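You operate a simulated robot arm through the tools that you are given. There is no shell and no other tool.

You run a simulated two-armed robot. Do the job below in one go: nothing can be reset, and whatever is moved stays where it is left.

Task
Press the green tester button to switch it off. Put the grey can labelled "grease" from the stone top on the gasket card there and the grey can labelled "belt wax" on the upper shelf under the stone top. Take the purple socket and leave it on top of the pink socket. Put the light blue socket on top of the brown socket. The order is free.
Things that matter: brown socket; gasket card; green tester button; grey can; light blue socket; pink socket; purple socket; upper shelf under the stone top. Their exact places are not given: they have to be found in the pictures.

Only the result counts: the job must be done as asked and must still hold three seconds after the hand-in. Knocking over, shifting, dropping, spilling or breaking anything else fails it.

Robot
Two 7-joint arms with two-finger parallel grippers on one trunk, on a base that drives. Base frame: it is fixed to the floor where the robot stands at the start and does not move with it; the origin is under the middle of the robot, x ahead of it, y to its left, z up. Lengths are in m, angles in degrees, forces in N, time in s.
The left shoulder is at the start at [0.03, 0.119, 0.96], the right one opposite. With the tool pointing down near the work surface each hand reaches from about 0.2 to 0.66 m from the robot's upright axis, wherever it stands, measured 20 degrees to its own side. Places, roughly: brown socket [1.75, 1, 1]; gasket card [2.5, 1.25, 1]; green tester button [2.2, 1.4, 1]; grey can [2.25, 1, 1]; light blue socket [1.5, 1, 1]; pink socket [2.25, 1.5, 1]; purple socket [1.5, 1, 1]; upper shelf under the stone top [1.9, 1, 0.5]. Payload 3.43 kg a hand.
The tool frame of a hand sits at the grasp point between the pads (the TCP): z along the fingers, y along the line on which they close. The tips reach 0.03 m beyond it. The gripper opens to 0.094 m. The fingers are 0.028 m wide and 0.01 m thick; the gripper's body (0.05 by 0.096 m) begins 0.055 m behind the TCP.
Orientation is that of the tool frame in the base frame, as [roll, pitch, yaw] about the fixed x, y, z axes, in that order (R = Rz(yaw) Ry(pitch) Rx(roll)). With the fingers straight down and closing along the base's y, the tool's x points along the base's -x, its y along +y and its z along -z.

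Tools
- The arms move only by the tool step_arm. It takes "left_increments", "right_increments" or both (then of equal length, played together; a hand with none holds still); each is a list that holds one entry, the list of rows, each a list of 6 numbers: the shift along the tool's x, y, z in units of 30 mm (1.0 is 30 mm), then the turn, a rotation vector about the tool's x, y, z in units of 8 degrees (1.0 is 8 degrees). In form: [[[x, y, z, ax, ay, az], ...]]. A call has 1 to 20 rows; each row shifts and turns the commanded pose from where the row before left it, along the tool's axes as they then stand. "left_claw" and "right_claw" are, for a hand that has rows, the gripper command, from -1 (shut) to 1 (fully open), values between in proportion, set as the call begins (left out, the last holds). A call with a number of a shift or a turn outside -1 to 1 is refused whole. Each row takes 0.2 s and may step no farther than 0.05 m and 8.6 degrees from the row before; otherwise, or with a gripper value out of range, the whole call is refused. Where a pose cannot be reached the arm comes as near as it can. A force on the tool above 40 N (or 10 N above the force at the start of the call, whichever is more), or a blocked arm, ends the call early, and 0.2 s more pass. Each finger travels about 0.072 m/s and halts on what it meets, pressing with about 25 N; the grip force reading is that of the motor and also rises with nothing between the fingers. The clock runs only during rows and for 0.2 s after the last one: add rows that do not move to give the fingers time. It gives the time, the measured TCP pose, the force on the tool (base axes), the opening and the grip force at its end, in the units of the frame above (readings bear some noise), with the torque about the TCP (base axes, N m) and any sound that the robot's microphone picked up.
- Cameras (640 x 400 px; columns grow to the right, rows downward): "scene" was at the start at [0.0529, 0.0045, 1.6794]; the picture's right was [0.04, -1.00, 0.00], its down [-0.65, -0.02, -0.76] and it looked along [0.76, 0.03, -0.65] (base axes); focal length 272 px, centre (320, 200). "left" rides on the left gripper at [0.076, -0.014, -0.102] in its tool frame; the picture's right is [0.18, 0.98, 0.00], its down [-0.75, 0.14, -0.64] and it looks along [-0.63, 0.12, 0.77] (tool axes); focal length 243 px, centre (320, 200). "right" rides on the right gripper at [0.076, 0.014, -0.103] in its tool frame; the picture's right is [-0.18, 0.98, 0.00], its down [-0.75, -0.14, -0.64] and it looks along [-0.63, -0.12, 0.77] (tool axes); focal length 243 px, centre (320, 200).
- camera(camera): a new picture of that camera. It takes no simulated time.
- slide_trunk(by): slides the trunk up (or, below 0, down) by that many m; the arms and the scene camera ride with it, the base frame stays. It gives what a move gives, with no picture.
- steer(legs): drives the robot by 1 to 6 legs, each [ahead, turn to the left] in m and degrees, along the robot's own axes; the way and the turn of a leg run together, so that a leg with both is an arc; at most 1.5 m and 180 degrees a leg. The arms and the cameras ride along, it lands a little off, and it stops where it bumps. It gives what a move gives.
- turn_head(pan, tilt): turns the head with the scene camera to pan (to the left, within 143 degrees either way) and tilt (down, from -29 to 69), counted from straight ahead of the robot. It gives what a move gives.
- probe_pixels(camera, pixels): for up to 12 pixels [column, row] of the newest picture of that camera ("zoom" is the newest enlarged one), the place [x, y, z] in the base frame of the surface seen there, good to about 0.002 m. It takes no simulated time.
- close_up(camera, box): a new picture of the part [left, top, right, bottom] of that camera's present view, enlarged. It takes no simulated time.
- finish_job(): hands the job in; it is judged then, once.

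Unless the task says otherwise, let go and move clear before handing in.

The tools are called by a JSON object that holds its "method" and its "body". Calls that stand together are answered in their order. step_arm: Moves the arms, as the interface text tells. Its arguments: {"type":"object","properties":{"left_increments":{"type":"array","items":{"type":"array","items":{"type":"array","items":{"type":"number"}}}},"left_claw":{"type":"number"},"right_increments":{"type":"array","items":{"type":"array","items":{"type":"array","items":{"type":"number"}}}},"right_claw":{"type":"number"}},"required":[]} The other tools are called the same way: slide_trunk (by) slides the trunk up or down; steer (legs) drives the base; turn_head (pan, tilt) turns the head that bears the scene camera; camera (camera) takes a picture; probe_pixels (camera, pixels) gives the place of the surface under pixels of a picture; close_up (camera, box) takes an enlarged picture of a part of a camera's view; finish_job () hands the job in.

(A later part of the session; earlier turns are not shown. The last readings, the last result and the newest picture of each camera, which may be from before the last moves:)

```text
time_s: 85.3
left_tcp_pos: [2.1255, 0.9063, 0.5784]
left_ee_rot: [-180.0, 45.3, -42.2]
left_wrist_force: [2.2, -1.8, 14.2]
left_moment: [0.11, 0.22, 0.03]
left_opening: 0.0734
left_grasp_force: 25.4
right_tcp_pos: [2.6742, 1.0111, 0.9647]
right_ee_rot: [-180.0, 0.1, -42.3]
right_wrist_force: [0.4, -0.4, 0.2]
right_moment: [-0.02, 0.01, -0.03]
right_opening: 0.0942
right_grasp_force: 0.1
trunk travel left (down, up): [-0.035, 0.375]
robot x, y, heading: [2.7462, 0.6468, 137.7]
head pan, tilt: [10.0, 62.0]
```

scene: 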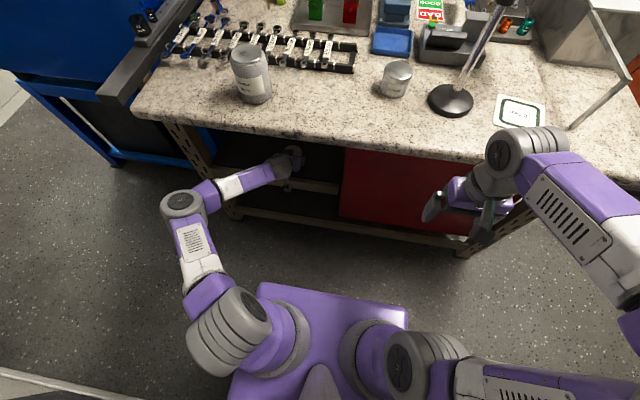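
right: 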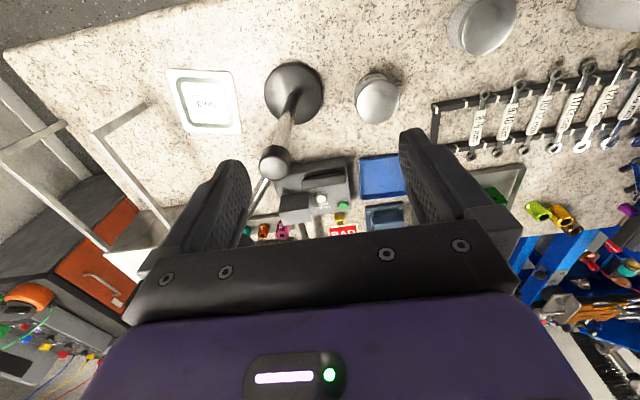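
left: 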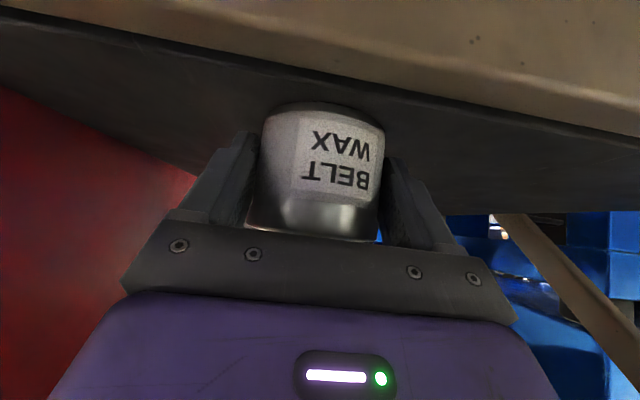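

The force rose to 14 N upward, so the can is on the shelf. I'll open the gripper and check.

{"method": "step_arm", "body": {"left_increments": [[[-0.05, 0, -0.05, 0, 0, 0], [0, 0, 0, 0, 0, 0], [0, 0, 0, 0, 0, 0], [0, 0, 0, 0, 0, 0]]], "left_claw": 1}}

{"method": "camera", "body": {"camera": "left"}}

```text
time_s: 86.3
left_tcp_pos: [2.1258, 0.9061, 0.5771]
left_ee_rot: [-180.0, 45.0, -42.3]
left_wrist_force: [-0.2, 0.3, 0.5]
left_moment: [0.01, -0.03, 0.01]
left_opening: 0.0942
left_grasp_force: 0.1
right_tcp_pos: [2.6726, 1.0124, 0.9632]
right_ee_rot: [-180.0, 0.0, -42.3]
right_wrist_force: [0.4, -0.5, 0.2]
right_moment: [-0.03, -0.02, -0.01]
right_opening: 0.094
right_grasp_force: 0.0
trunk travel left (down, up): [-0.035, 0.375]
robot x, y, heading: [2.7486, 0.644, 137.6]
head pan, tilt: [10.0, 62.0]
```

```text
taken
```

left: 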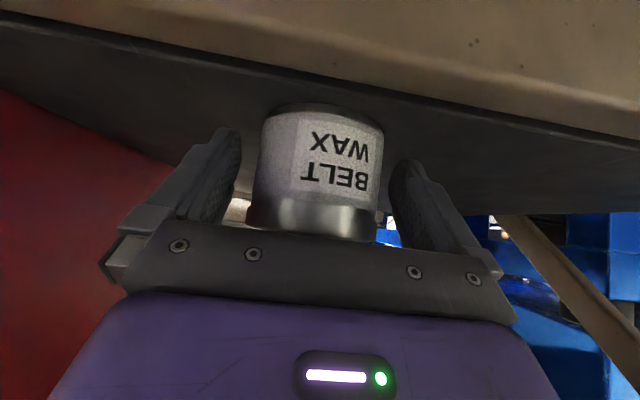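

Released cleanly; the can stands upright on the shelf. Withdrawing straight back.

{"method": "step_arm", "body": {"left_increments": [[[0.5, 0, -0.6, 0, 0, 0], [0.7, 0, -0.8, 0, 0, 0], [0.75, 0, -0.85, 0, 0, 0], [0.8, 0, -0.8, 0, 0, 0], [0.8, 0, -0.8, 0, 0, 0], [0.8, 0, -0.8, 0, 0, 0], [0.4, 0, -0.4, 0, 0, 0], [0, 0, 0, 0, 0, 0]]]}}

{"method": "camera", "body": {"camera": "left"}}

{"method": "camera", "body": {"camera": "scene"}}

```text
time_s: 88.1
left_tcp_pos: [2.2747, 0.7547, 0.5873]
left_ee_rot: [-179.8, 44.8, -42.2]
left_wrist_force: [-0.5, -0.6, -0.3]
left_moment: [0.02, 0.01, 0.0]
left_opening: 0.0941
left_grasp_force: 0.0
left hand out of reach, approached as far as the arm can: row 6
right_tcp_pos: [2.6716, 1.0125, 0.9646]
right_ee_rot: [179.9, 0.0, -42.3]
right_wrist_force: [0.4, 0.1, 0.2]
right_moment: [-0.04, -0.04, -0.03]
right_opening: 0.094
right_grasp_force: 0.0
trunk travel left (down, up): [-0.035, 0.375]
robot x, y, heading: [2.7539, 0.6495, 137.7]
head pan, tilt: [10.0, 62.0]
```

```text
taken
```

left: 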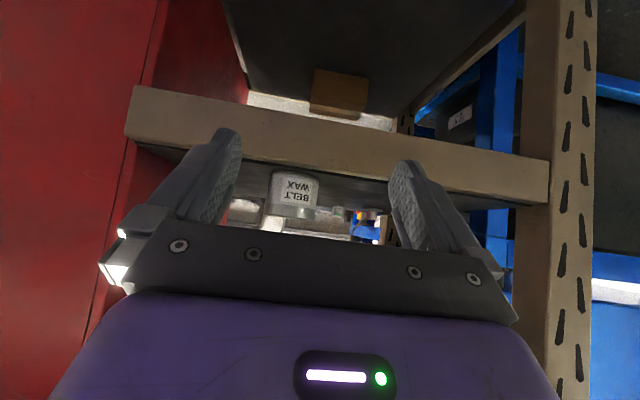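

```text
taken
```

scene: 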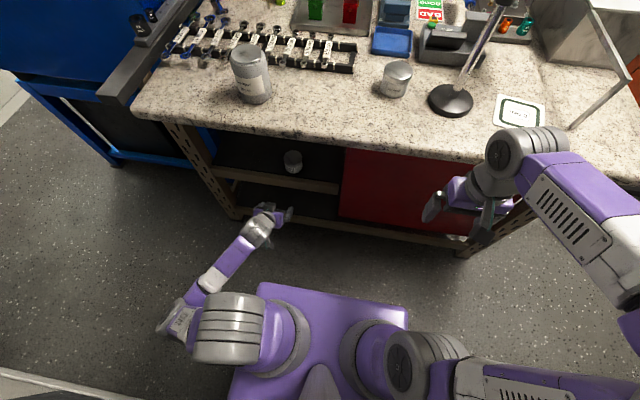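

The belt wax can stands on the upper shelf (292,161). Now I'll bring the hand up the way it came, then turn left 20° and raise the trunk.

{"method": "step_arm", "body": {"left_increments": [[[-0.754, 0, -0.754, 0, 0, 0], [-0.754, 0, -0.754, 0, 0, 0], [-0.754, 0, -0.754, 0, 0, 0], [-0.754, 0, -0.754, 0, 0, 0], [-0.754, 0, -0.754, 0, 0, 0], [0, 0, 0, 0, 0, 0]]]}}

{"method": "steer", "body": {"legs": [[0, 20]]}}

{"method": "camera", "body": {"camera": "scene"}}

```text
time_s: 89.5
left_tcp_pos: [2.2745, 0.7515, 0.7474]
left_ee_rot: [-179.9, 45.0, -42.2]
left_wrist_force: [0.2, -0.8, -0.4]
left_moment: [0.02, -0.01, -0.01]
left_opening: 0.0942
left_grasp_force: 0.0
right_tcp_pos: [2.6721, 1.0122, 0.9637]
right_ee_rot: [180.0, 0.1, -42.3]
right_wrist_force: [-0.3, 0.0, 0.6]
right_moment: [0.0, -0.03, 0.02]
right_opening: 0.094
right_grasp_force: 0.1
trunk travel left (down, up): [-0.035, 0.375]
robot x, y, heading: [2.7496, 0.6476, 138.0]
head pan, tilt: [10.0, 62.0]
```

```text
time_s: 91.0
left_tcp_pos: [2.2676, 0.5861, 0.7451]
left_ee_rot: [-180.0, 45.0, -22.5]
left_wrist_force: [0.4, -0.6, 0.8]
left_moment: [0.0, -0.01, 0.0]
left_opening: 0.094
left_grasp_force: 0.1
right_tcp_pos: [2.5534, 0.9621, 0.9644]
right_ee_rot: [-180.0, 0.1, -22.6]
right_wrist_force: [-0.3, 0.3, 0.0]
right_moment: [0.01, 0.01, 0.0]
right_opening: 0.0943
right_grasp_force: 0.2
trunk travel left (down, up): [-0.035, 0.375]
robot x, y, heading: [2.751, 0.644, 157.6]
head pan, tilt: [10.0, 62.0]
```

```text
taken
```

scene: 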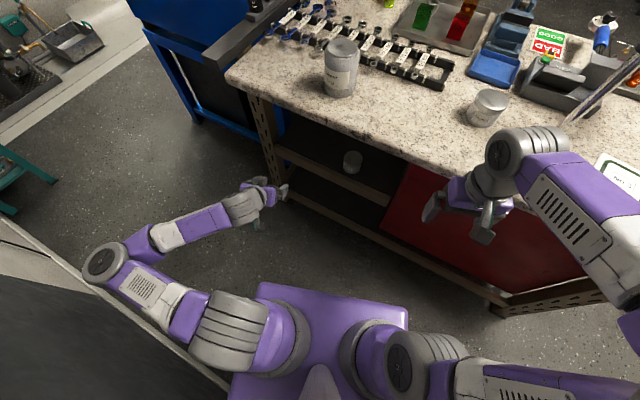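

The left elbow at (105,265) looks near the wall; I'll check before raising.

{"method": "probe_pixels", "body": {"camera": "scene", "pixels": [[105, 262], [90, 275], [130, 290], [60, 280], [200, 350], [160, 235]]}}

```text
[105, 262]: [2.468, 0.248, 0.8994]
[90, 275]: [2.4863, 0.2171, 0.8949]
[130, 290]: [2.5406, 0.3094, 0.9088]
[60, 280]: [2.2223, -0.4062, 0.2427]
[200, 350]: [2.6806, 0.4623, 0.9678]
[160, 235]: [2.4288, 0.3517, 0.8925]
```

The elbow is at v≈1.70 against the wall at 1.917, so it is clear. Raising the trunk.

{"method": "slide_trunk", "body": {"by": 0.37}}

{"method": "step_arm", "body": {"left_increments": [[[-0.75, 0, -0.75, 0, 0, 0], [-0.75, 0, -0.75, 0, 0, 0], [-0.75, 0, -0.75, 0, 0, 0], [-0.75, 0, -0.75, 0, 0, 0], [-0.75, 0, -0.75, 0, 0, 0], [-0.75, 0, -0.75, 0, 0, 0], [-0.75, 0, -0.75, 0, 0, 0], [0, 0, 0, 0, 0, 0]]]}}

{"method": "camera", "body": {"camera": "scene"}}

```text
time_s: 94.6
left_tcp_pos: [2.2659, 0.5844, 1.1158]
left_ee_rot: [-179.8, 45.0, -22.5]
left_wrist_force: [0.3, -1.2, 0.2]
left_moment: [0.0, -0.01, 0.0]
left_opening: 0.0941
left_grasp_force: 0.1
right_tcp_pos: [2.5532, 0.9637, 1.3337]
right_ee_rot: [179.9, 0.0, -22.6]
right_wrist_force: [0.4, -0.3, 0.2]
right_moment: [0.0, -0.01, -0.01]
right_opening: 0.0938
right_grasp_force: 0.1
trunk travel left (down, up): [-0.405, 0.005]
robot x, y, heading: [2.75, 0.6465, 157.4]
head pan, tilt: [10.0, 62.0]
```

```text
time_s: 96.4
left_tcp_pos: [2.2661, 0.5845, 1.3389]
left_ee_rot: [-179.9, 45.0, -22.5]
left_wrist_force: [-0.1, 0.0, -0.1]
left_moment: [0.0, -0.03, 0.04]
left_opening: 0.094
left_grasp_force: 0.0
right_tcp_pos: [2.5522, 0.9644, 1.334]
right_ee_rot: [179.9, 0.1, -22.6]
right_wrist_force: [0.0, 0.2, -0.4]
right_moment: [-0.01, -0.02, -0.01]
right_opening: 0.0939
right_grasp_force: 0.1
trunk travel left (down, up): [-0.405, 0.005]
robot x, y, heading: [2.7495, 0.6478, 157.4]
head pan, tilt: [10.0, 62.0]
```

```text
taken
```

scene: 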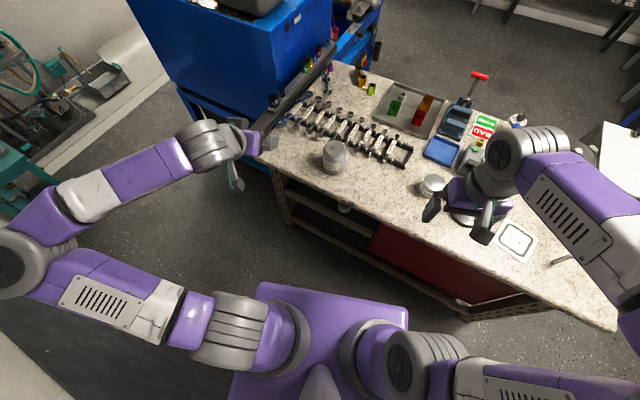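

The left arm is folded widely; I'll turn back to face the stone and drive forward 0.13 m so the grease can is in comfortable reach.

{"method": "steer", "body": {"legs": [[0, -19.6], [0.13, 0]]}}

{"method": "turn_head", "body": {"pan": 0, "tilt": 60}}

{"method": "camera", "body": {"camera": "scene"}}

```text
time_s: 98.8
left_tcp_pos: [2.1801, 0.8421, 1.3391]
left_ee_rot: [-179.8, 45.0, -42.5]
left_wrist_force: [0.2, 0.3, -0.2]
left_moment: [-0.01, -0.01, -0.06]
left_opening: 0.0939
left_grasp_force: 0.1
right_tcp_pos: [2.5791, 1.0988, 1.3348]
right_ee_rot: [-180.0, 0.0, -42.6]
right_wrist_force: [-0.1, -0.3, 0.0]
right_moment: [-0.03, 0.02, 0.01]
right_opening: 0.0941
right_grasp_force: 0.1
trunk travel left (down, up): [-0.405, 0.005]
robot x, y, heading: [2.6537, 0.7343, 137.3]
head pan, tilt: [10.0, 62.0]
```

```text
time_s: 99.5
left_tcp_pos: [2.1791, 0.843, 1.3386]
left_ee_rot: [179.9, 44.9, -42.5]
left_wrist_force: [-0.3, -0.8, 0.1]
left_moment: [0.03, -0.04, 0.0]
left_opening: 0.094
left_grasp_force: 0.0
right_tcp_pos: [2.5792, 1.1003, 1.3337]
right_ee_rot: [-179.9, 0.0, -42.6]
right_wrist_force: [0.4, 0.4, 0.1]
right_moment: [0.04, 0.03, 0.01]
right_opening: 0.0939
right_grasp_force: 0.1
trunk travel left (down, up): [-0.405, 0.005]
robot x, y, heading: [2.6543, 0.7338, 137.2]
head pan, tilt: [0.0, 60.0]
```

```text
taken
```

scene: 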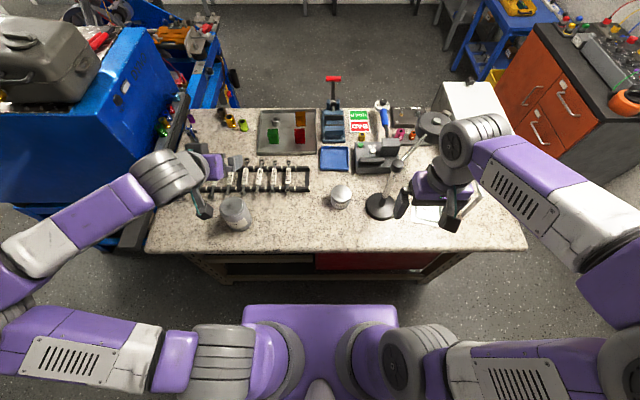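

I'll measure the grease can's rim precisely.

{"method": "close_up", "body": {"camera": "scene", "box": [316, 175, 366, 220]}}

```text
8.89 times, centred on (341, 198) of scene
```

zoom: 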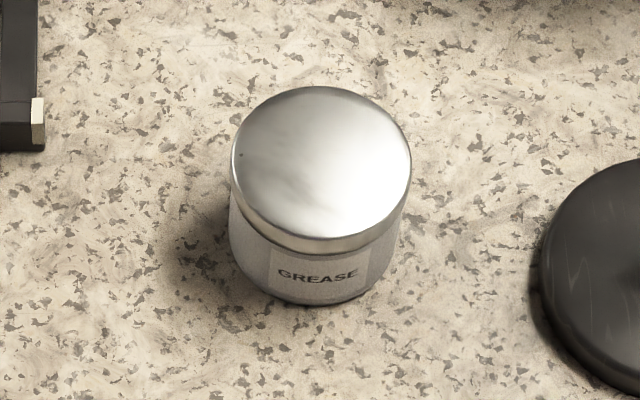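

{"method": "probe_pixels", "body": {"camera": "zoom", "pixels": [[240, 163], [402, 163], [321, 93], [321, 232], [262, 115], [385, 215], [385, 115], [262, 215], [321, 163], [544, 270], [620, 200]]}}

```text
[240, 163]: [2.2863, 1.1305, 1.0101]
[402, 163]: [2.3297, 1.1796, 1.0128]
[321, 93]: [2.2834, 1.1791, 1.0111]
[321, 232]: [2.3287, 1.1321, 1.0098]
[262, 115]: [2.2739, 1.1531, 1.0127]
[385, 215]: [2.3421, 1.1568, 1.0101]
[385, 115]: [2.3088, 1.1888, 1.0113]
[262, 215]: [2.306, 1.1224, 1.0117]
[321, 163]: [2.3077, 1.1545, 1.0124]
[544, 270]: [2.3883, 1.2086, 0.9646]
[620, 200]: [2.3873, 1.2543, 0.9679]
```

Grease centre is (2.3075,1.155). I'll move the left hand over it at height while shifting the right hand 0.12 m aside.

{"method": "step_arm", "body": {"left_increments": [[[-0.219, -0.96, 0.219, 0, 0, 0], [-0.219, -0.96, 0.219, 0, 0, 0], [-0.219, -0.96, 0.219, 0, 0, 0], [-0.219, -0.96, 0.219, 0, 0, 0], [-0.219, -0.96, 0.219, 0, 0, 0], [-0.219, -0.96, 0.219, 0, 0, 0], [-0.219, -0.96, 0.219, 0, 0, 0], [-0.219, -0.96, 0.219, 0, 0, 0], [-0.219, -0.96, 0.219, 0, 0, 0], [-0.219, -0.96, 0.219, 0, 0, 0], [-0.219, -0.96, 0.219, 0, 0, 0], [0, 0, 0, 0, 0, 0]]], "right_increments": [[[0, -1, 0, 0, 0, 0], [0, -1, 0, 0, 0, 0], [0, -1, 0, 0, 0, 0], [0, -1, 0, 0, 0, 0], [0, 0, 0, 0, 0, 0], [0, 0, 0, 0, 0, 0], [0, 0, 0, 0, 0, 0], [0, 0, 0, 0, 0, 0], [0, 0, 0, 0, 0, 0], [0, 0, 0, 0, 0, 0], [0, 0, 0, 0, 0, 0], [0, 0, 0, 0, 0, 0]]]}}

{"method": "camera", "body": {"camera": "scene"}}

```text
time_s: 102.1
left_tcp_pos: [2.3159, 1.1418, 1.3389]
left_ee_rot: [-179.9, 45.0, -42.5]
left_wrist_force: [-0.2, -0.2, -0.2]
left_moment: [0.05, 0.01, -0.03]
left_opening: 0.0939
left_grasp_force: 0.0
right_tcp_pos: [2.6577, 1.1846, 1.3344]
right_ee_rot: [-180.0, 0.0, -42.5]
right_wrist_force: [0.1, -0.8, 0.4]
right_moment: [0.03, -0.05, -0.01]
right_opening: 0.094
right_grasp_force: 0.0
trunk travel left (down, up): [-0.405, 0.005]
robot x, y, heading: [2.6555, 0.7318, 137.3]
head pan, tilt: [0.0, 60.0]
```

```text
taken
```

scene: 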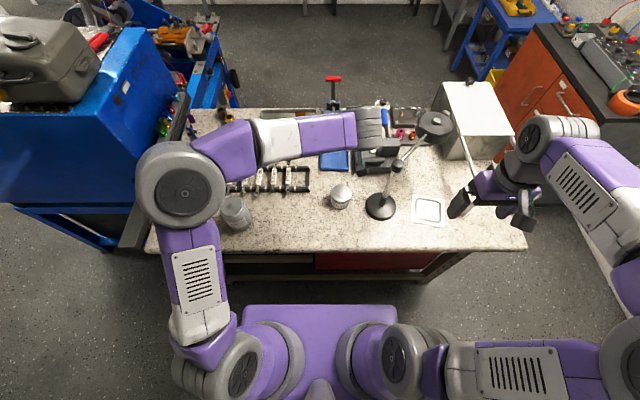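

The lamp arm leans away from the hand's path. Descending to above the can.

{"method": "step_arm", "body": {"left_increments": [[[0.838, -0.02, 0.838, 0, 0, 0], [0.838, -0.02, 0.838, 0, 0, 0], [0.838, -0.02, 0.838, 0, 0, 0], [0.838, -0.02, 0.838, 0, 0, 0], [0.838, -0.02, 0.838, 0, 0, 0], [0.838, -0.02, 0.838, 0, 0, 0], [0.838, -0.02, 0.838, 0, 0, 0], [0, 0, 0, 0, 0, 0], [0, 0, 0, 0, 0, 0]]], "left_claw": 1}}

{"method": "camera", "body": {"camera": "left"}}

{"method": "camera", "body": {"camera": "scene"}}

```text
time_s: 104.1
left_tcp_pos: [2.3201, 1.1479, 1.092]
left_ee_rot: [-179.9, 45.0, -42.5]
left_wrist_force: [0.4, 0.8, 0.4]
left_moment: [-0.01, 0.01, 0.01]
left_opening: 0.094
left_grasp_force: 0.1
right_tcp_pos: [2.6577, 1.186, 1.334]
right_ee_rot: [-180.0, 0.0, -42.6]
right_wrist_force: [0.5, -1.1, -0.5]
right_moment: [0.01, -0.02, 0.0]
right_opening: 0.0941
right_grasp_force: 0.0
trunk travel left (down, up): [-0.405, 0.005]
robot x, y, heading: [2.6544, 0.7345, 137.5]
head pan, tilt: [0.0, 60.0]
```

```text
taken
```

left: 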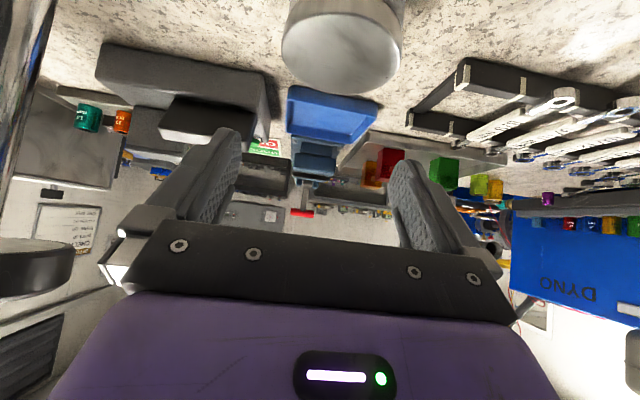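

```text
taken
```

scene: 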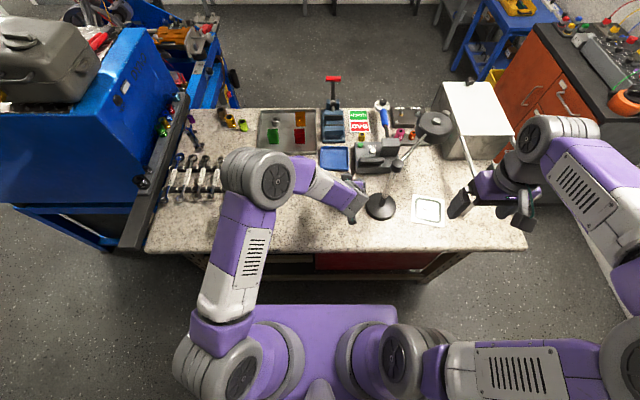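

Aligned; finishing the descent to z≈0.986.

{"method": "step_arm", "body": {"left_increments": [[[0.837, 0.05, 0.837, 0, 0, 0], [0.837, 0.05, 0.837, 0, 0, 0], [0.837, 0, 0.837, 0, 0, 0], [0, 0, 0, 0, 0, 0], [0, 0, 0, 0, 0, 0]]]}}

{"method": "camera", "body": {"camera": "left"}}

```text
time_s: 105.3
left_tcp_pos: [2.3181, 1.1465, 0.9845]
left_ee_rot: [-179.8, 45.0, -42.5]
left_wrist_force: [0.0, -0.2, 0.6]
left_moment: [0.0, 0.02, -0.02]
left_opening: 0.0945
left_grasp_force: 0.1
right_tcp_pos: [2.6573, 1.187, 1.3337]
right_ee_rot: [-180.0, 0.0, -42.5]
right_wrist_force: [-0.2, -0.6, 1.1]
right_moment: [-0.03, 0.0, -0.01]
right_opening: 0.0938
right_grasp_force: 0.1
trunk travel left (down, up): [-0.405, 0.005]
robot x, y, heading: [2.6549, 0.7344, 137.3]
head pan, tilt: [0.0, 60.0]
```

```text
taken
```

left: 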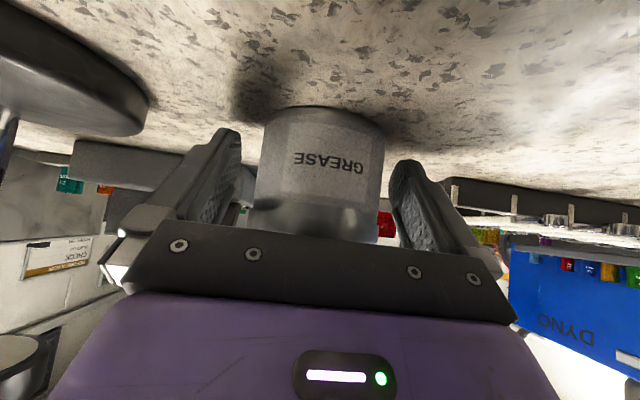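

The grease can is centred between the fingers. Closing and then a slow test lift.

{"method": "step_arm", "body": {"left_increments": [[[0, 0, 0, 0, 0, 0], [0, 0, 0, 0, 0, 0], [0, 0, 0, 0, 0, 0], [0, 0, 0, 0, 0, 0], [0, 0, 0, 0, 0, 0]]], "left_claw": -1}}

{"method": "step_arm", "body": {"left_increments": [[[-0.15, 0, -0.15, 0, 0, 0], [-0.15, 0, -0.15, 0, 0, 0], [-0.15, 0, -0.15, 0, 0, 0], [-0.15, 0, -0.15, 0, 0, 0], [0, 0, 0, 0, 0, 0]]]}}

{"method": "camera", "body": {"camera": "left"}}

```text
time_s: 106.5
left_tcp_pos: [2.3166, 1.1461, 0.9847]
left_ee_rot: [-179.9, 45.1, -42.6]
left_wrist_force: [-0.4, -1.0, -0.2]
left_moment: [0.01, 0.01, 0.01]
left_opening: 0.0727
left_grasp_force: 24.9
right_tcp_pos: [2.6565, 1.1854, 1.3334]
right_ee_rot: [-179.9, 0.0, -42.5]
right_wrist_force: [0.2, -0.4, -0.6]
right_moment: [0.0, -0.04, -0.02]
right_opening: 0.0942
right_grasp_force: 0.0
trunk travel left (down, up): [-0.405, 0.005]
robot x, y, heading: [2.6514, 0.7315, 137.5]
head pan, tilt: [0.0, 60.0]
```

```text
time_s: 107.7
left_tcp_pos: [2.3187, 1.1455, 1.0079]
left_ee_rot: [-179.9, 45.0, -42.4]
left_wrist_force: [-0.1, -0.4, -3.3]
left_moment: [0.0, 0.0, 0.0]
left_opening: 0.0723
left_grasp_force: 24.8
right_tcp_pos: [2.6577, 1.1865, 1.3333]
right_ee_rot: [179.9, 0.0, -42.7]
right_wrist_force: [0.2, 0.3, -0.3]
right_moment: [0.0, -0.01, -0.01]
right_opening: 0.094
right_grasp_force: 0.0
trunk travel left (down, up): [-0.405, 0.005]
robot x, y, heading: [2.6561, 0.7319, 137.4]
head pan, tilt: [0.0, 60.0]
```

```text
taken
```

left: 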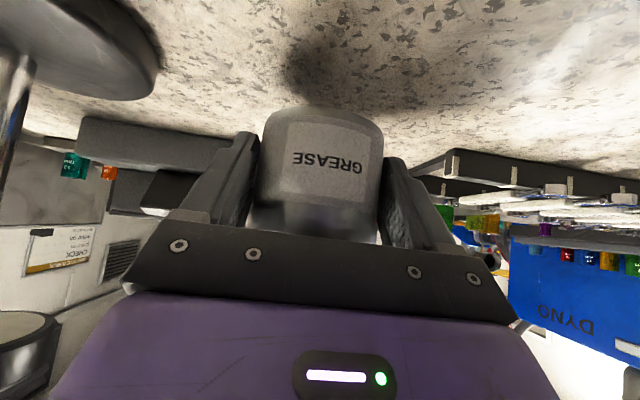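

The grease can is held. I'll lift it to z≈1.35, then bring both arms to compact travel positions.

{"method": "step_arm", "body": {"left_increments": [[[-0.5, 0, -0.5, 0, 0, 0], [-0.8, 0, -0.8, 0, 0, 0], [-0.8, 0, -0.8, 0, 0, 0], [-0.8, 0, -0.8, 0, 0, 0], [-0.8, 0, -0.8, 0, 0, 0], [-0.8, 0, -0.8, 0, 0, 0], [-0.8, 0, -0.8, 0, 0, 0], [-0.8, 0, -0.8, 0, 0, 0], [-0.8, 0, -0.8, 0, 0, 0], [-0.8, 0, -0.8, 0, 0, 0], [-0.4, 0, -0.4, 0, 0, 0], [0, 0, 0, 0, 0, 0]]]}}

{"method": "step_arm", "body": {"left_increments": [[[0, 0.9, 0, 0, 0, 0], [0, 0.9, 0, 0, 0, 0], [0, 0.9, 0, 0, 0, 0], [0, 0.9, 0, 0, 0, 0], [0, 0.9, 0, 0, 0, 0], [0, 0.9, 0, 0, 0, 0], [0, 0.9, 0, 0, 0, 0], [0, 0.9, 0, 0, 0, 0], [0, 0, 0, 0, 0, 0]]], "right_increments": [[[-0.79, 0.66, 0, 0, 0, 0], [-0.79, 0.66, 0, 0, 0, 0], [-0.79, 0.66, 0, 0, 0, 0], [-0.79, 0.66, 0, 0, 0, 0], [-0.79, 0.66, 0, 0, 0, 0], [-0.79, 0.66, 0, 0, 0, 0], [-0.79, 0.66, 0, 0, 0, 0], [-0.79, 0.66, 0, 0, 0, 0], [0, 0, 0, 0, 0, 0]]]}}

{"method": "camera", "body": {"camera": "scene"}}

```text
time_s: 110.3
left_tcp_pos: [2.3181, 1.1479, 1.3516]
left_ee_rot: [-180.0, 44.9, -42.5]
left_wrist_force: [-1.3, 0.6, -1.5]
left_moment: [0.0, -0.02, -0.01]
left_opening: 0.0722
left_grasp_force: 25.0
right_tcp_pos: [2.6572, 1.1844, 1.3328]
right_ee_rot: [-179.9, 0.0, -42.7]
right_wrist_force: [0.3, 1.0, 1.0]
right_moment: [-0.01, -0.02, -0.01]
right_opening: 0.094
right_grasp_force: 0.0
trunk travel left (down, up): [-0.405, 0.005]
robot x, y, heading: [2.6535, 0.7311, 137.4]
head pan, tilt: [0.0, 60.0]
```

```text
time_s: 112.3
left_tcp_pos: [2.1731, 0.9875, 1.3535]
left_ee_rot: [-180.0, 45.0, -42.6]
left_wrist_force: [0.0, 0.6, -2.8]
left_moment: [-0.02, -0.05, 0.03]
left_opening: 0.0723
left_grasp_force: 24.8
right_tcp_pos: [2.4128, 1.2, 1.3323]
right_ee_rot: [179.9, 0.0, -42.6]
right_wrist_force: [-0.3, -0.5, 0.0]
right_moment: [-0.04, 0.01, -0.03]
right_opening: 0.0939
right_grasp_force: 0.1
trunk travel left (down, up): [-0.405, 0.005]
robot x, y, heading: [2.6521, 0.7322, 137.4]
head pan, tilt: [0.0, 60.0]
```

```text
taken
```

scene: 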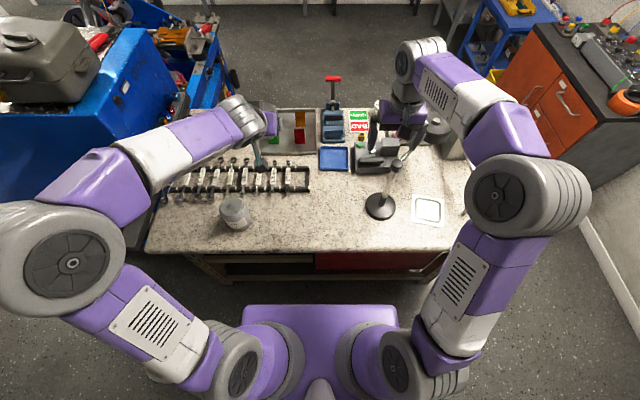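

Both arms are compact, can still held. Driving 0.61 m along the corridor and turning back to the stone, to stand right of the gasket card.

{"method": "steer", "body": {"legs": [[0, -89.6], [0.61, 0], [0, 90]]}}

{"method": "camera", "body": {"camera": "scene"}}

```text
time_s: 123.3
left_tcp_pos: [2.5765, 1.424, 1.3531]
left_ee_rot: [-179.9, 44.8, -42.4]
left_wrist_force: [0.3, 0.0, -1.6]
left_moment: [-0.04, 0.01, 0.01]
left_opening: 0.0715
left_grasp_force: 24.9
right_tcp_pos: [2.8155, 1.6347, 1.3323]
right_ee_rot: [180.0, 0.0, -42.5]
right_wrist_force: [0.2, -0.5, -0.3]
right_moment: [0.01, 0.0, -0.02]
right_opening: 0.0942
right_grasp_force: 0.0
trunk travel left (down, up): [-0.405, 0.005]
robot x, y, heading: [3.0592, 1.1748, 137.5]
head pan, tilt: [0.0, 60.0]
```

```text
taken
```

scene: 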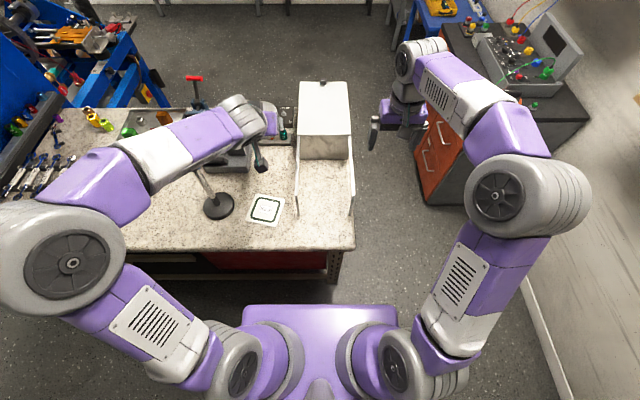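

Now the gasket card is at (266,208), with a wire frame to its right at (297,190). I'll check the held can and measure the card and frame.

{"method": "camera", "body": {"camera": "left"}}

{"method": "close_up", "body": {"camera": "scene", "box": [190, 130, 370, 242]}}

```text
taken
```

left: 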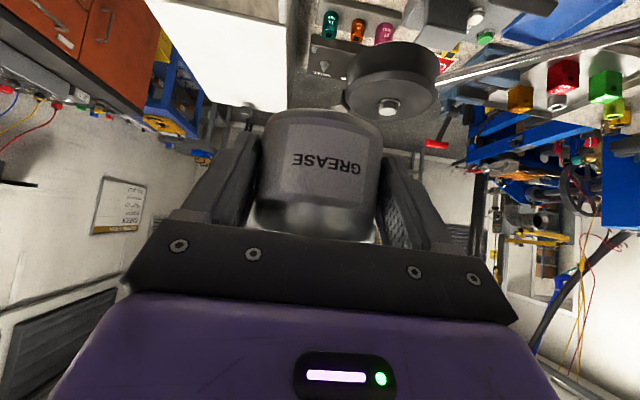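

```text
3.56 times, centred on (280, 186) of scene
```

zoom: 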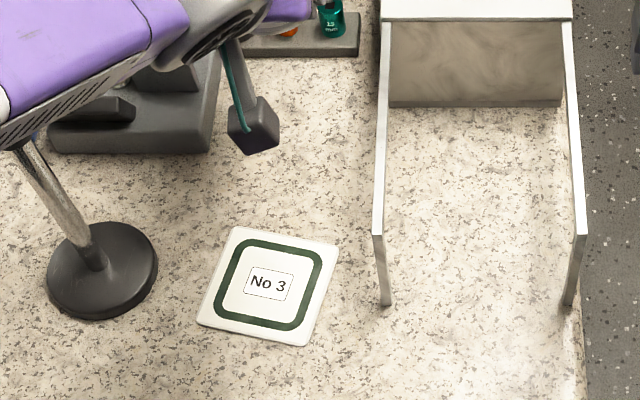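

{"method": "probe_pixels", "body": {"camera": "zoom", "pixels": [[233, 230], [337, 247], [303, 342], [200, 320], [268, 285], [380, 235], [387, 302], [383, 100], [105, 280], [20, 145], [387, 20], [265, 262]]}}

```text
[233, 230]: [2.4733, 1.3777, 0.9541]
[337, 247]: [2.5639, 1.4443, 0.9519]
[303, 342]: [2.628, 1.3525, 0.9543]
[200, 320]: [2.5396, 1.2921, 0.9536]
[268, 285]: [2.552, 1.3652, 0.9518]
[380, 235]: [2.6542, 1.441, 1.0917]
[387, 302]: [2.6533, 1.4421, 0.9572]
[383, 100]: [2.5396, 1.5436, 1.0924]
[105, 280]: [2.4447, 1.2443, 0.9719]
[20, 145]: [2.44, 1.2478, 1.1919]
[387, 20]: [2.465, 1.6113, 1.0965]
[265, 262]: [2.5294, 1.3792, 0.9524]
```

The card centre is (2.551,1.367), clear of the wire frame leg (2.653,1.441) and the lamp. I'll line the can up over it and lower to z≈1.09.

{"method": "step_arm", "body": {"left_increments": [[[0.27, 0.67, -0.27, 0, 0, 0], [0.27, 0.66, -0.27, 0, 0, 0], [0.26, 0.66, -0.26, 0, 0, 0], [0.775, 0, 0.775, 0, 0, 0], [0.775, 0, 0.775, 0, 0, 0], [0.775, 0, 0.775, 0, 0, 0], [0.775, 0, 0.775, 0, 0, 0], [0.775, 0, 0.775, 0, 0, 0], [0.775, 0, 0.775, 0, 0, 0], [0.775, 0, 0.775, 0, 0, 0], [0.775, 0, 0.775, 0, 0, 0], [0, 0, 0, 0, 0, 0], [0, 0, 0, 0, 0, 0]]]}}

{"method": "camera", "body": {"camera": "scene"}}

{"method": "camera", "body": {"camera": "left"}}

```text
time_s: 126.1
left_tcp_pos: [2.5619, 1.357, 1.0887]
left_ee_rot: [-180.0, 45.1, -42.4]
left_wrist_force: [-1.0, -0.4, -1.9]
left_moment: [-0.05, -0.06, 0.03]
left_opening: 0.0715
left_grasp_force: 24.8
right_tcp_pos: [2.8154, 1.636, 1.3335]
right_ee_rot: [179.9, 0.0, -42.5]
right_wrist_force: [-0.7, -0.5, 0.2]
right_moment: [0.01, -0.01, -0.03]
right_opening: 0.094
right_grasp_force: 0.2
trunk travel left (down, up): [-0.405, 0.005]
robot x, y, heading: [3.0594, 1.1705, 137.6]
head pan, tilt: [0.0, 60.0]
```

```text
taken
```

scene: 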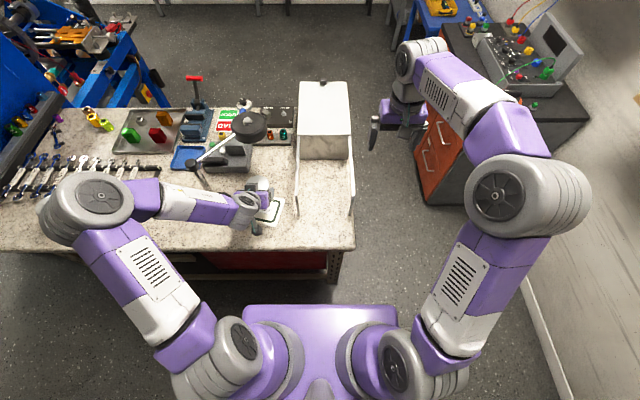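

```text
taken
```

left: 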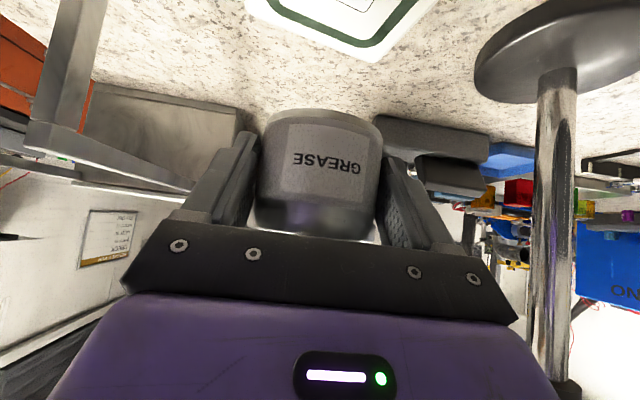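

Aligned over the card. Lowering to just above it.

{"method": "step_arm", "body": {"left_increments": [[[0.73, 0, 0.73, 0, 0, 0], [0.73, 0, 0.73, 0, 0, 0], [0.7, 0, 0.7, 0, 0, 0], [0, 0, 0, 0, 0, 0], [0, 0, 0, 0, 0, 0]]]}}

{"method": "camera", "body": {"camera": "left"}}

{"method": "close_up", "body": {"camera": "scene", "box": [220, 160, 320, 230]}}

```text
time_s: 127.3
left_tcp_pos: [2.5585, 1.3555, 0.9957]
left_ee_rot: [-179.9, 45.0, -42.4]
left_wrist_force: [-0.7, 0.6, -2.7]
left_moment: [-0.06, -0.04, -0.02]
left_opening: 0.0711
left_grasp_force: 25.3
right_tcp_pos: [2.8162, 1.6372, 1.3318]
right_ee_rot: [-180.0, -0.1, -42.5]
right_wrist_force: [-0.6, 0.1, 0.0]
right_moment: [0.02, -0.04, 0.0]
right_opening: 0.094
right_grasp_force: 0.0
trunk travel left (down, up): [-0.405, 0.005]
robot x, y, heading: [3.0582, 1.1699, 137.7]
head pan, tilt: [0.0, 60.0]
```

```text
taken
```

left: 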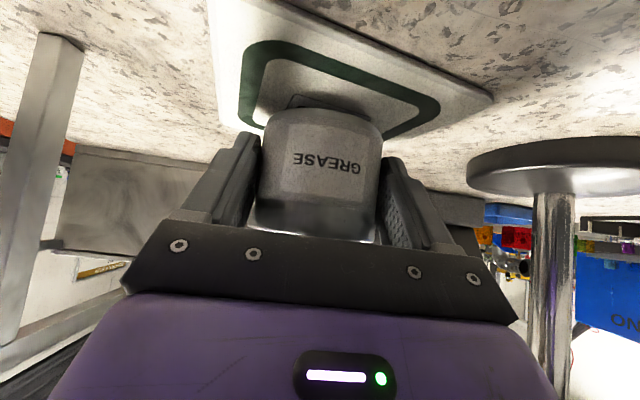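

```text
5.71 times, centred on (270, 195) of scene
```

zoom: 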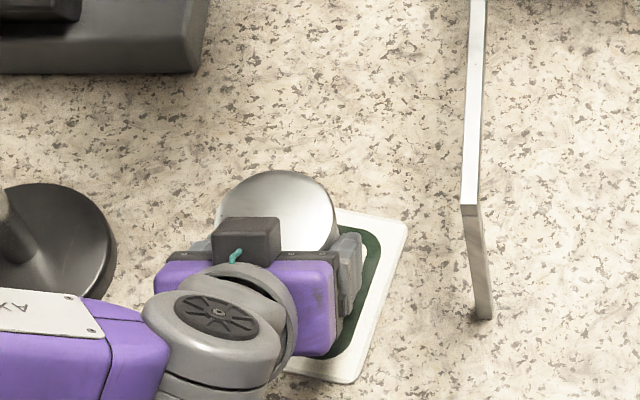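

I'll probe the lid's position to verify the can is over the card centre.

{"method": "probe_pixels", "body": {"camera": "zoom", "pixels": [[222, 210], [332, 210], [280, 175], [245, 185], [315, 185], [300, 225], [404, 225], [345, 380]]}}

{"method": "probe_pixels", "body": {"camera": "left", "pixels": [[320, 118], [268, 128], [378, 132], [285, 100], [330, 170]]}}

```text
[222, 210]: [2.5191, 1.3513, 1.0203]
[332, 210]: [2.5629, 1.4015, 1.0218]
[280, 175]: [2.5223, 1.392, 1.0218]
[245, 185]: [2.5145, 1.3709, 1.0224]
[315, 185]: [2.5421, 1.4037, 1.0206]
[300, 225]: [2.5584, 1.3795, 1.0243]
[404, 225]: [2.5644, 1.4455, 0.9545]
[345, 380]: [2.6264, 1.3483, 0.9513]
```

```text
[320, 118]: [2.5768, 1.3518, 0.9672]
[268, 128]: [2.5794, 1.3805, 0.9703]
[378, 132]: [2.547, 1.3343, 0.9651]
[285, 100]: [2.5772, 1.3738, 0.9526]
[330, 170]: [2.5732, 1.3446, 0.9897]
```

The can centre is about (2.552,1.366), right on the card centre. Lowering the last millimetres.

{"method": "step_arm", "body": {"left_increments": [[[0.07, 0, 0.07, 0, 0, 0], [0.05, 0, 0.05, 0, 0, 0], [0.03, 0, 0.03, 0, 0, 0], [0.03, 0, 0.03, 0, 0, 0], [0, 0, 0, 0, 0, 0]]]}}

```text
time_s: 128.5
left_tcp_pos: [2.5615, 1.3561, 0.991]
left_ee_rot: [-179.9, 44.9, -42.5]
left_wrist_force: [0.0, 0.0, -1.5]
left_moment: [-0.02, -0.01, -0.02]
left_opening: 0.0713
left_grasp_force: 25.0
right_tcp_pos: [2.8162, 1.6366, 1.3312]
right_ee_rot: [-179.9, 0.0, -42.5]
right_wrist_force: [0.1, 0.5, -0.1]
right_moment: [0.01, 0.01, 0.01]
right_opening: 0.094
right_grasp_force: 0.1
trunk travel left (down, up): [-0.405, 0.005]
robot x, y, heading: [3.0593, 1.1726, 137.3]
head pan, tilt: [0.0, 60.0]
```

{"method": "step_arm", "body": {"left_increments": [[[0.03, 0, 0.03, 0, 0, 0], [0.03, 0, 0.03, 0, 0, 0], [0.03, 0, 0.03, 0, 0, 0], [0, 0, 0, 0, 0, 0]]]}}

```text
time_s: 129.5
left_tcp_pos: [2.5623, 1.3572, 0.988]
left_ee_rot: [-179.9, 45.1, -42.3]
left_wrist_force: [-0.6, -0.7, 4.4]
left_moment: [0.21, 0.0, 0.02]
left_opening: 0.0712
left_grasp_force: 24.6
right_tcp_pos: [2.8152, 1.635, 1.332]
right_ee_rot: [180.0, 0.1, -42.5]
right_wrist_force: [-0.5, 0.5, -0.7]
right_moment: [0.02, -0.03, 0.01]
right_opening: 0.094
right_grasp_force: 0.1
trunk travel left (down, up): [-0.405, 0.005]
robot x, y, heading: [3.0607, 1.1719, 137.3]
head pan, tilt: [0.0, 60.0]
```

Contact is made (+4.4 N). One more millimetre, then open.

{"method": "step_arm", "body": {"left_increments": [[[0.02, 0, 0.02, 0, 0, 0], [0, 0, 0, 0, 0, 0]]]}}

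{"method": "step_arm", "body": {"left_increments": [[[-0.02, 0, -0.02, 0, 0, 0], [0, 0, 0, 0, 0, 0], [0, 0, 0, 0, 0, 0], [0, 0, 0, 0, 0, 0]]], "left_claw": 1}}

{"method": "camera", "body": {"camera": "left"}}

```text
time_s: 130.1
left_tcp_pos: [2.5627, 1.3565, 0.9872]
left_ee_rot: [-180.0, 45.0, -42.5]
left_wrist_force: [-1.2, -0.4, 10.2]
left_moment: [0.28, 0.11, 0.05]
left_opening: 0.0715
left_grasp_force: 24.7
right_tcp_pos: [2.8162, 1.6348, 1.3329]
right_ee_rot: [179.9, 0.0, -42.5]
right_wrist_force: [0.0, -0.3, -0.4]
right_moment: [-0.02, -0.04, 0.0]
right_opening: 0.0941
right_grasp_force: 0.0
trunk travel left (down, up): [-0.405, 0.005]
robot x, y, heading: [3.0614, 1.1703, 137.6]
head pan, tilt: [0.0, 60.0]
```

```text
time_s: 131.1
left_tcp_pos: [2.5622, 1.3559, 0.9873]
left_ee_rot: [-179.9, 45.0, -42.4]
left_wrist_force: [-0.5, -0.3, 0.8]
left_moment: [0.03, -0.01, 0.02]
left_opening: 0.0939
left_grasp_force: 0.0
right_tcp_pos: [2.8145, 1.6351, 1.3315]
right_ee_rot: [180.0, 0.0, -42.5]
right_wrist_force: [-0.2, 0.4, 0.4]
right_moment: [0.0, -0.03, 0.0]
right_opening: 0.094
right_grasp_force: 0.0
trunk travel left (down, up): [-0.405, 0.005]
robot x, y, heading: [3.0581, 1.1671, 137.3]
head pan, tilt: [0.0, 60.0]
```

```text
taken
```

left: 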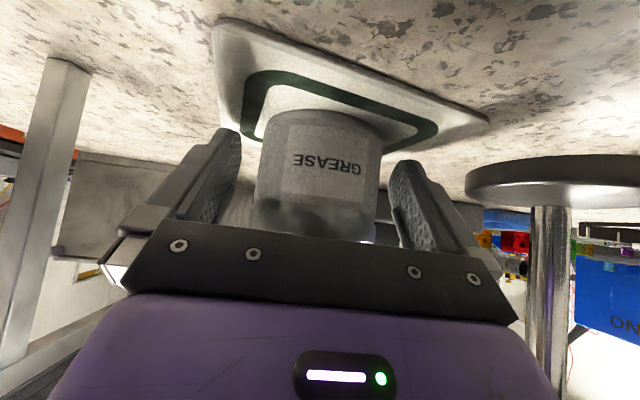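

The grease can stands on the gasket card. Retreating straight up.

{"method": "step_arm", "body": {"left_increments": [[[-0.3, 0, -0.4, 0, 0, 0], [-0.6, 0, -0.7, 0, 0, 0], [-0.8, 0, -0.8, 0, 0, 0], [-0.8, 0, -0.8, 0, 0, 0], [-0.8, 0, -0.8, 0, 0, 0], [-0.8, 0, -0.8, 0, 0, 0], [-0.8, 0, -0.8, 0, 0, 0], [-0.8, 0, -0.8, 0, 0, 0], [-0.8, 0, -0.8, 0, 0, 0], [-0.8, 0, -0.8, 0, 0, 0], [-0.8, 0, -0.8, 0, 0, 0], [0, 0, 0, 0, 0, 0]]]}}

{"method": "camera", "body": {"camera": "scene"}}

{"method": "close_up", "body": {"camera": "scene", "box": [190, 130, 370, 242]}}

```text
time_s: 133.7
left_tcp_pos: [2.5665, 1.3544, 1.3353]
left_ee_rot: [180.0, 45.0, -42.5]
left_wrist_force: [0.2, 0.1, 0.2]
left_moment: [0.03, -0.01, 0.02]
left_opening: 0.0939
left_grasp_force: 0.2
right_tcp_pos: [2.8145, 1.6359, 1.3327]
right_ee_rot: [-180.0, -0.1, -42.6]
right_wrist_force: [0.1, 0.1, -0.4]
right_moment: [0.01, 0.02, 0.01]
right_opening: 0.0938
right_grasp_force: 0.1
trunk travel left (down, up): [-0.405, 0.005]
robot x, y, heading: [3.0599, 1.1735, 137.4]
head pan, tilt: [0.0, 60.0]
```

```text
taken
```

scene: 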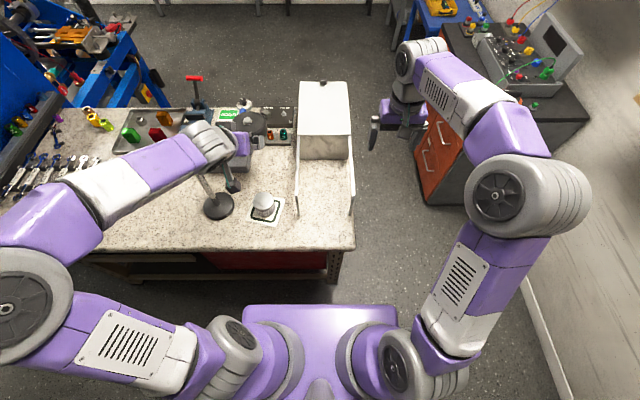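

```text
3.56 times, centred on (280, 186) of scene
```

zoom: 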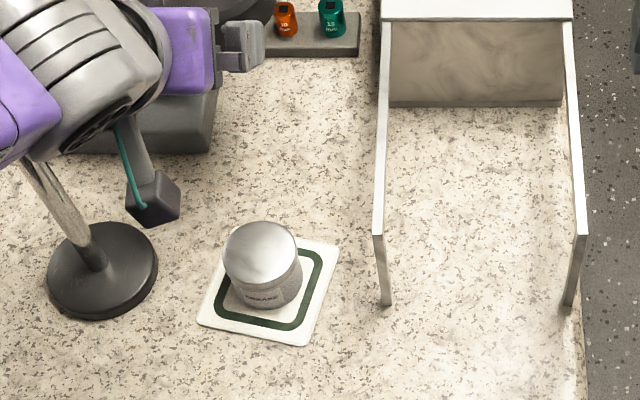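

The grease can sits well on the card. Now I need the far side: I'll probe the passage between the stone top's end and the orange cabinet.

{"method": "probe_pixels", "body": {"camera": "scene", "pixels": [[425, 203], [417, 175], [352, 240], [345, 115], [470, 200], [440, 110], [560, 105], [400, 60], [375, 40], [430, 30], [300, 50], [395, 160]]}}

{"method": "turn_head", "body": {"pan": -20, "tilt": 35}}

{"method": "camera", "body": {"camera": "scene"}}

```text
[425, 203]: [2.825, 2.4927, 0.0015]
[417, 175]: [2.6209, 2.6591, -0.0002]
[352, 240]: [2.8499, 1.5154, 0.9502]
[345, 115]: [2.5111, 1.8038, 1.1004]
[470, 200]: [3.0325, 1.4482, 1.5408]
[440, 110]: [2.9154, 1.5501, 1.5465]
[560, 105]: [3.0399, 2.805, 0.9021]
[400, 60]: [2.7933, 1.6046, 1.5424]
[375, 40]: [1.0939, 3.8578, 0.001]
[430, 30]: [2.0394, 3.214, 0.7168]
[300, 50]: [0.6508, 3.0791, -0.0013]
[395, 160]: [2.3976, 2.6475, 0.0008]
```

```text
time_s: 134.6
left_tcp_pos: [2.567, 1.3537, 1.3343]
left_ee_rot: [-179.9, 45.0, -42.4]
left_wrist_force: [-0.7, 0.3, 1.4]
left_moment: [-0.01, 0.01, 0.01]
left_opening: 0.0942
left_grasp_force: 0.1
right_tcp_pos: [2.8162, 1.636, 1.3319]
right_ee_rot: [180.0, 0.1, -42.6]
right_wrist_force: [0.3, -0.8, -0.3]
right_moment: [0.01, 0.01, -0.01]
right_opening: 0.0941
right_grasp_force: 0.1
trunk travel left (down, up): [-0.405, 0.005]
robot x, y, heading: [3.0586, 1.1713, 137.5]
head pan, tilt: [-20.0, 35.0]
```

```text
taken
```

scene: 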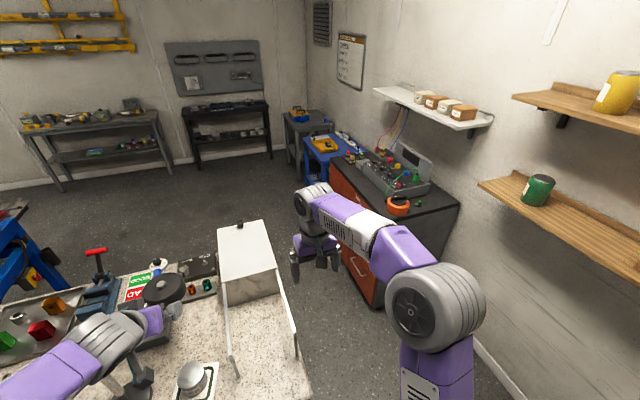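

The passage is about 0.70 m wide (u 3.04–3.735). I'll check how far the wall shelves stick out.

{"method": "probe_pixels", "body": {"camera": "scene", "pixels": [[482, 190], [560, 225], [516, 98], [600, 120], [375, 92], [470, 128], [545, 270], [395, 205], [380, 180], [440, 190]]}}

```text
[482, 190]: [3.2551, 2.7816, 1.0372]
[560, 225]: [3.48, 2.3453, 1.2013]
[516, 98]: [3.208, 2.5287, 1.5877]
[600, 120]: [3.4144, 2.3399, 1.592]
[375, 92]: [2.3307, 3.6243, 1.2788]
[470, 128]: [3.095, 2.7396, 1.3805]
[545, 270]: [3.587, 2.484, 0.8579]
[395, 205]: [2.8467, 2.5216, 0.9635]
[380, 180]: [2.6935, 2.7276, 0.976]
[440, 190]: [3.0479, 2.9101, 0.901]
```

Shelf edges are at u≥4.03; my hands sweep to about 3.97. I'll go around the end: along the corridor, then through the passage to the far side.

{"method": "steer", "body": {"legs": [[0, -89.7], [0.445, 0], [0, 90]]}}

{"method": "turn_head", "body": {"pan": 0, "tilt": 45}}

{"method": "camera", "body": {"camera": "scene"}}

```text
time_s: 145.1
left_tcp_pos: [2.8782, 1.6812, 1.3339]
left_ee_rot: [-179.9, 45.0, -42.5]
left_wrist_force: [0.0, -0.6, -0.8]
left_moment: [-0.01, 0.01, -0.03]
left_opening: 0.0941
left_grasp_force: 0.0
right_tcp_pos: [3.1272, 1.9629, 1.3323]
right_ee_rot: [179.9, 0.1, -42.6]
right_wrist_force: [-0.1, 0.0, 0.5]
right_moment: [-0.02, 0.0, -0.02]
right_opening: 0.094
right_grasp_force: 0.0
trunk travel left (down, up): [-0.405, 0.005]
robot x, y, heading: [3.3712, 1.4943, 137.4]
head pan, tilt: [-20.0, 35.0]
```

```text
time_s: 145.9
left_tcp_pos: [2.8775, 1.6811, 1.3339]
left_ee_rot: [180.0, 45.1, -42.4]
left_wrist_force: [-0.2, -0.7, -0.2]
left_moment: [0.02, 0.01, 0.0]
left_opening: 0.094
left_grasp_force: 0.2
right_tcp_pos: [3.1274, 1.9631, 1.3323]
right_ee_rot: [180.0, 0.0, -42.7]
right_wrist_force: [0.5, 0.3, 0.6]
right_moment: [-0.03, 0.02, 0.01]
right_opening: 0.0939
right_grasp_force: 0.1
trunk travel left (down, up): [-0.405, 0.005]
robot x, y, heading: [3.3669, 1.4969, 137.3]
head pan, tilt: [0.0, 45.0]
```

```text
taken
```

scene: 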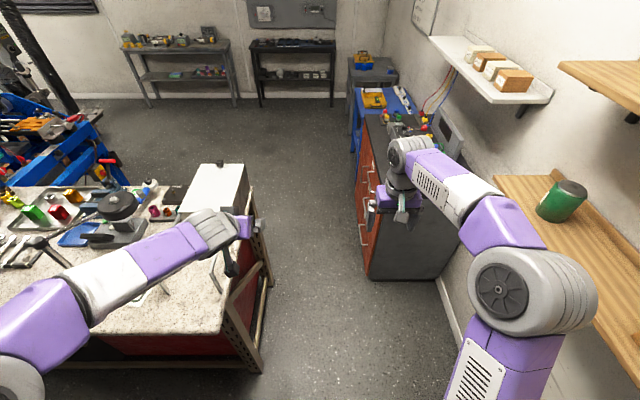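

The passage looks clear. Driving 1.45 m through it.

{"method": "steer", "body": {"legs": [[0.75, 0.5], [0.7, 0]]}}

{"method": "camera", "body": {"camera": "scene"}}

{"method": "turn_head", "body": {"pan": 80, "tilt": 40}}

{"method": "camera", "body": {"camera": "scene"}}

```text
time_s: 153.4
left_tcp_pos: [1.8021, 2.6753, 1.3343]
left_ee_rot: [-180.0, 45.0, -42.7]
left_wrist_force: [0.1, -0.2, -0.2]
left_moment: [0.01, 0.0, -0.02]
left_opening: 0.0941
left_grasp_force: 0.1
right_tcp_pos: [2.0524, 2.9555, 1.333]
right_ee_rot: [-179.9, 0.0, -42.8]
right_wrist_force: [0.5, -0.2, -0.6]
right_moment: [-0.03, 0.0, 0.02]
right_opening: 0.0942
right_grasp_force: 0.1
trunk travel left (down, up): [-0.405, 0.005]
robot x, y, heading: [2.2961, 2.4914, 137.3]
head pan, tilt: [0.0, 45.0]
```

```text
taken
```

scene: 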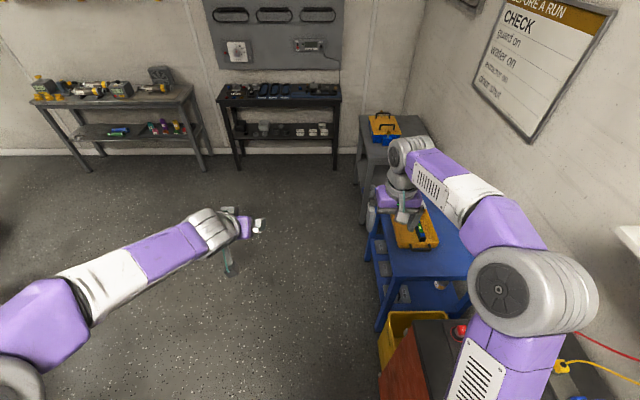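

```text
time_s: 155.0
left_tcp_pos: [1.8011, 2.6756, 1.3343]
left_ee_rot: [179.9, 45.0, -42.8]
left_wrist_force: [-0.1, -1.0, -0.2]
left_moment: [0.01, -0.01, -0.02]
left_opening: 0.094
left_grasp_force: 0.0
right_tcp_pos: [2.051, 2.9556, 1.3324]
right_ee_rot: [179.9, 0.0, -42.8]
right_wrist_force: [0.3, -0.3, 0.7]
right_moment: [-0.02, 0.01, -0.01]
right_opening: 0.0939
right_grasp_force: 0.0
trunk travel left (down, up): [-0.405, 0.005]
robot x, y, heading: [2.2914, 2.4887, 137.5]
head pan, tilt: [80.0, 40.0]
```

```text
taken
```

scene: 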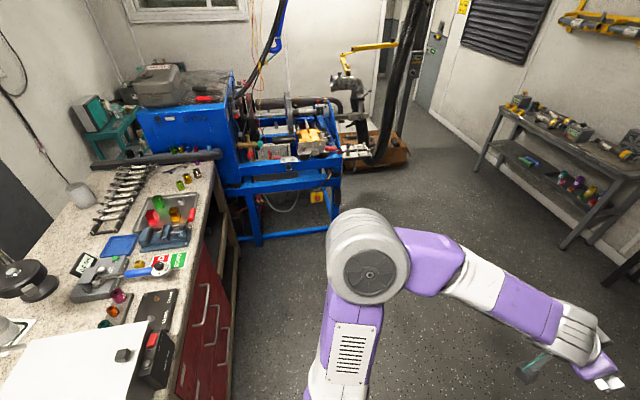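

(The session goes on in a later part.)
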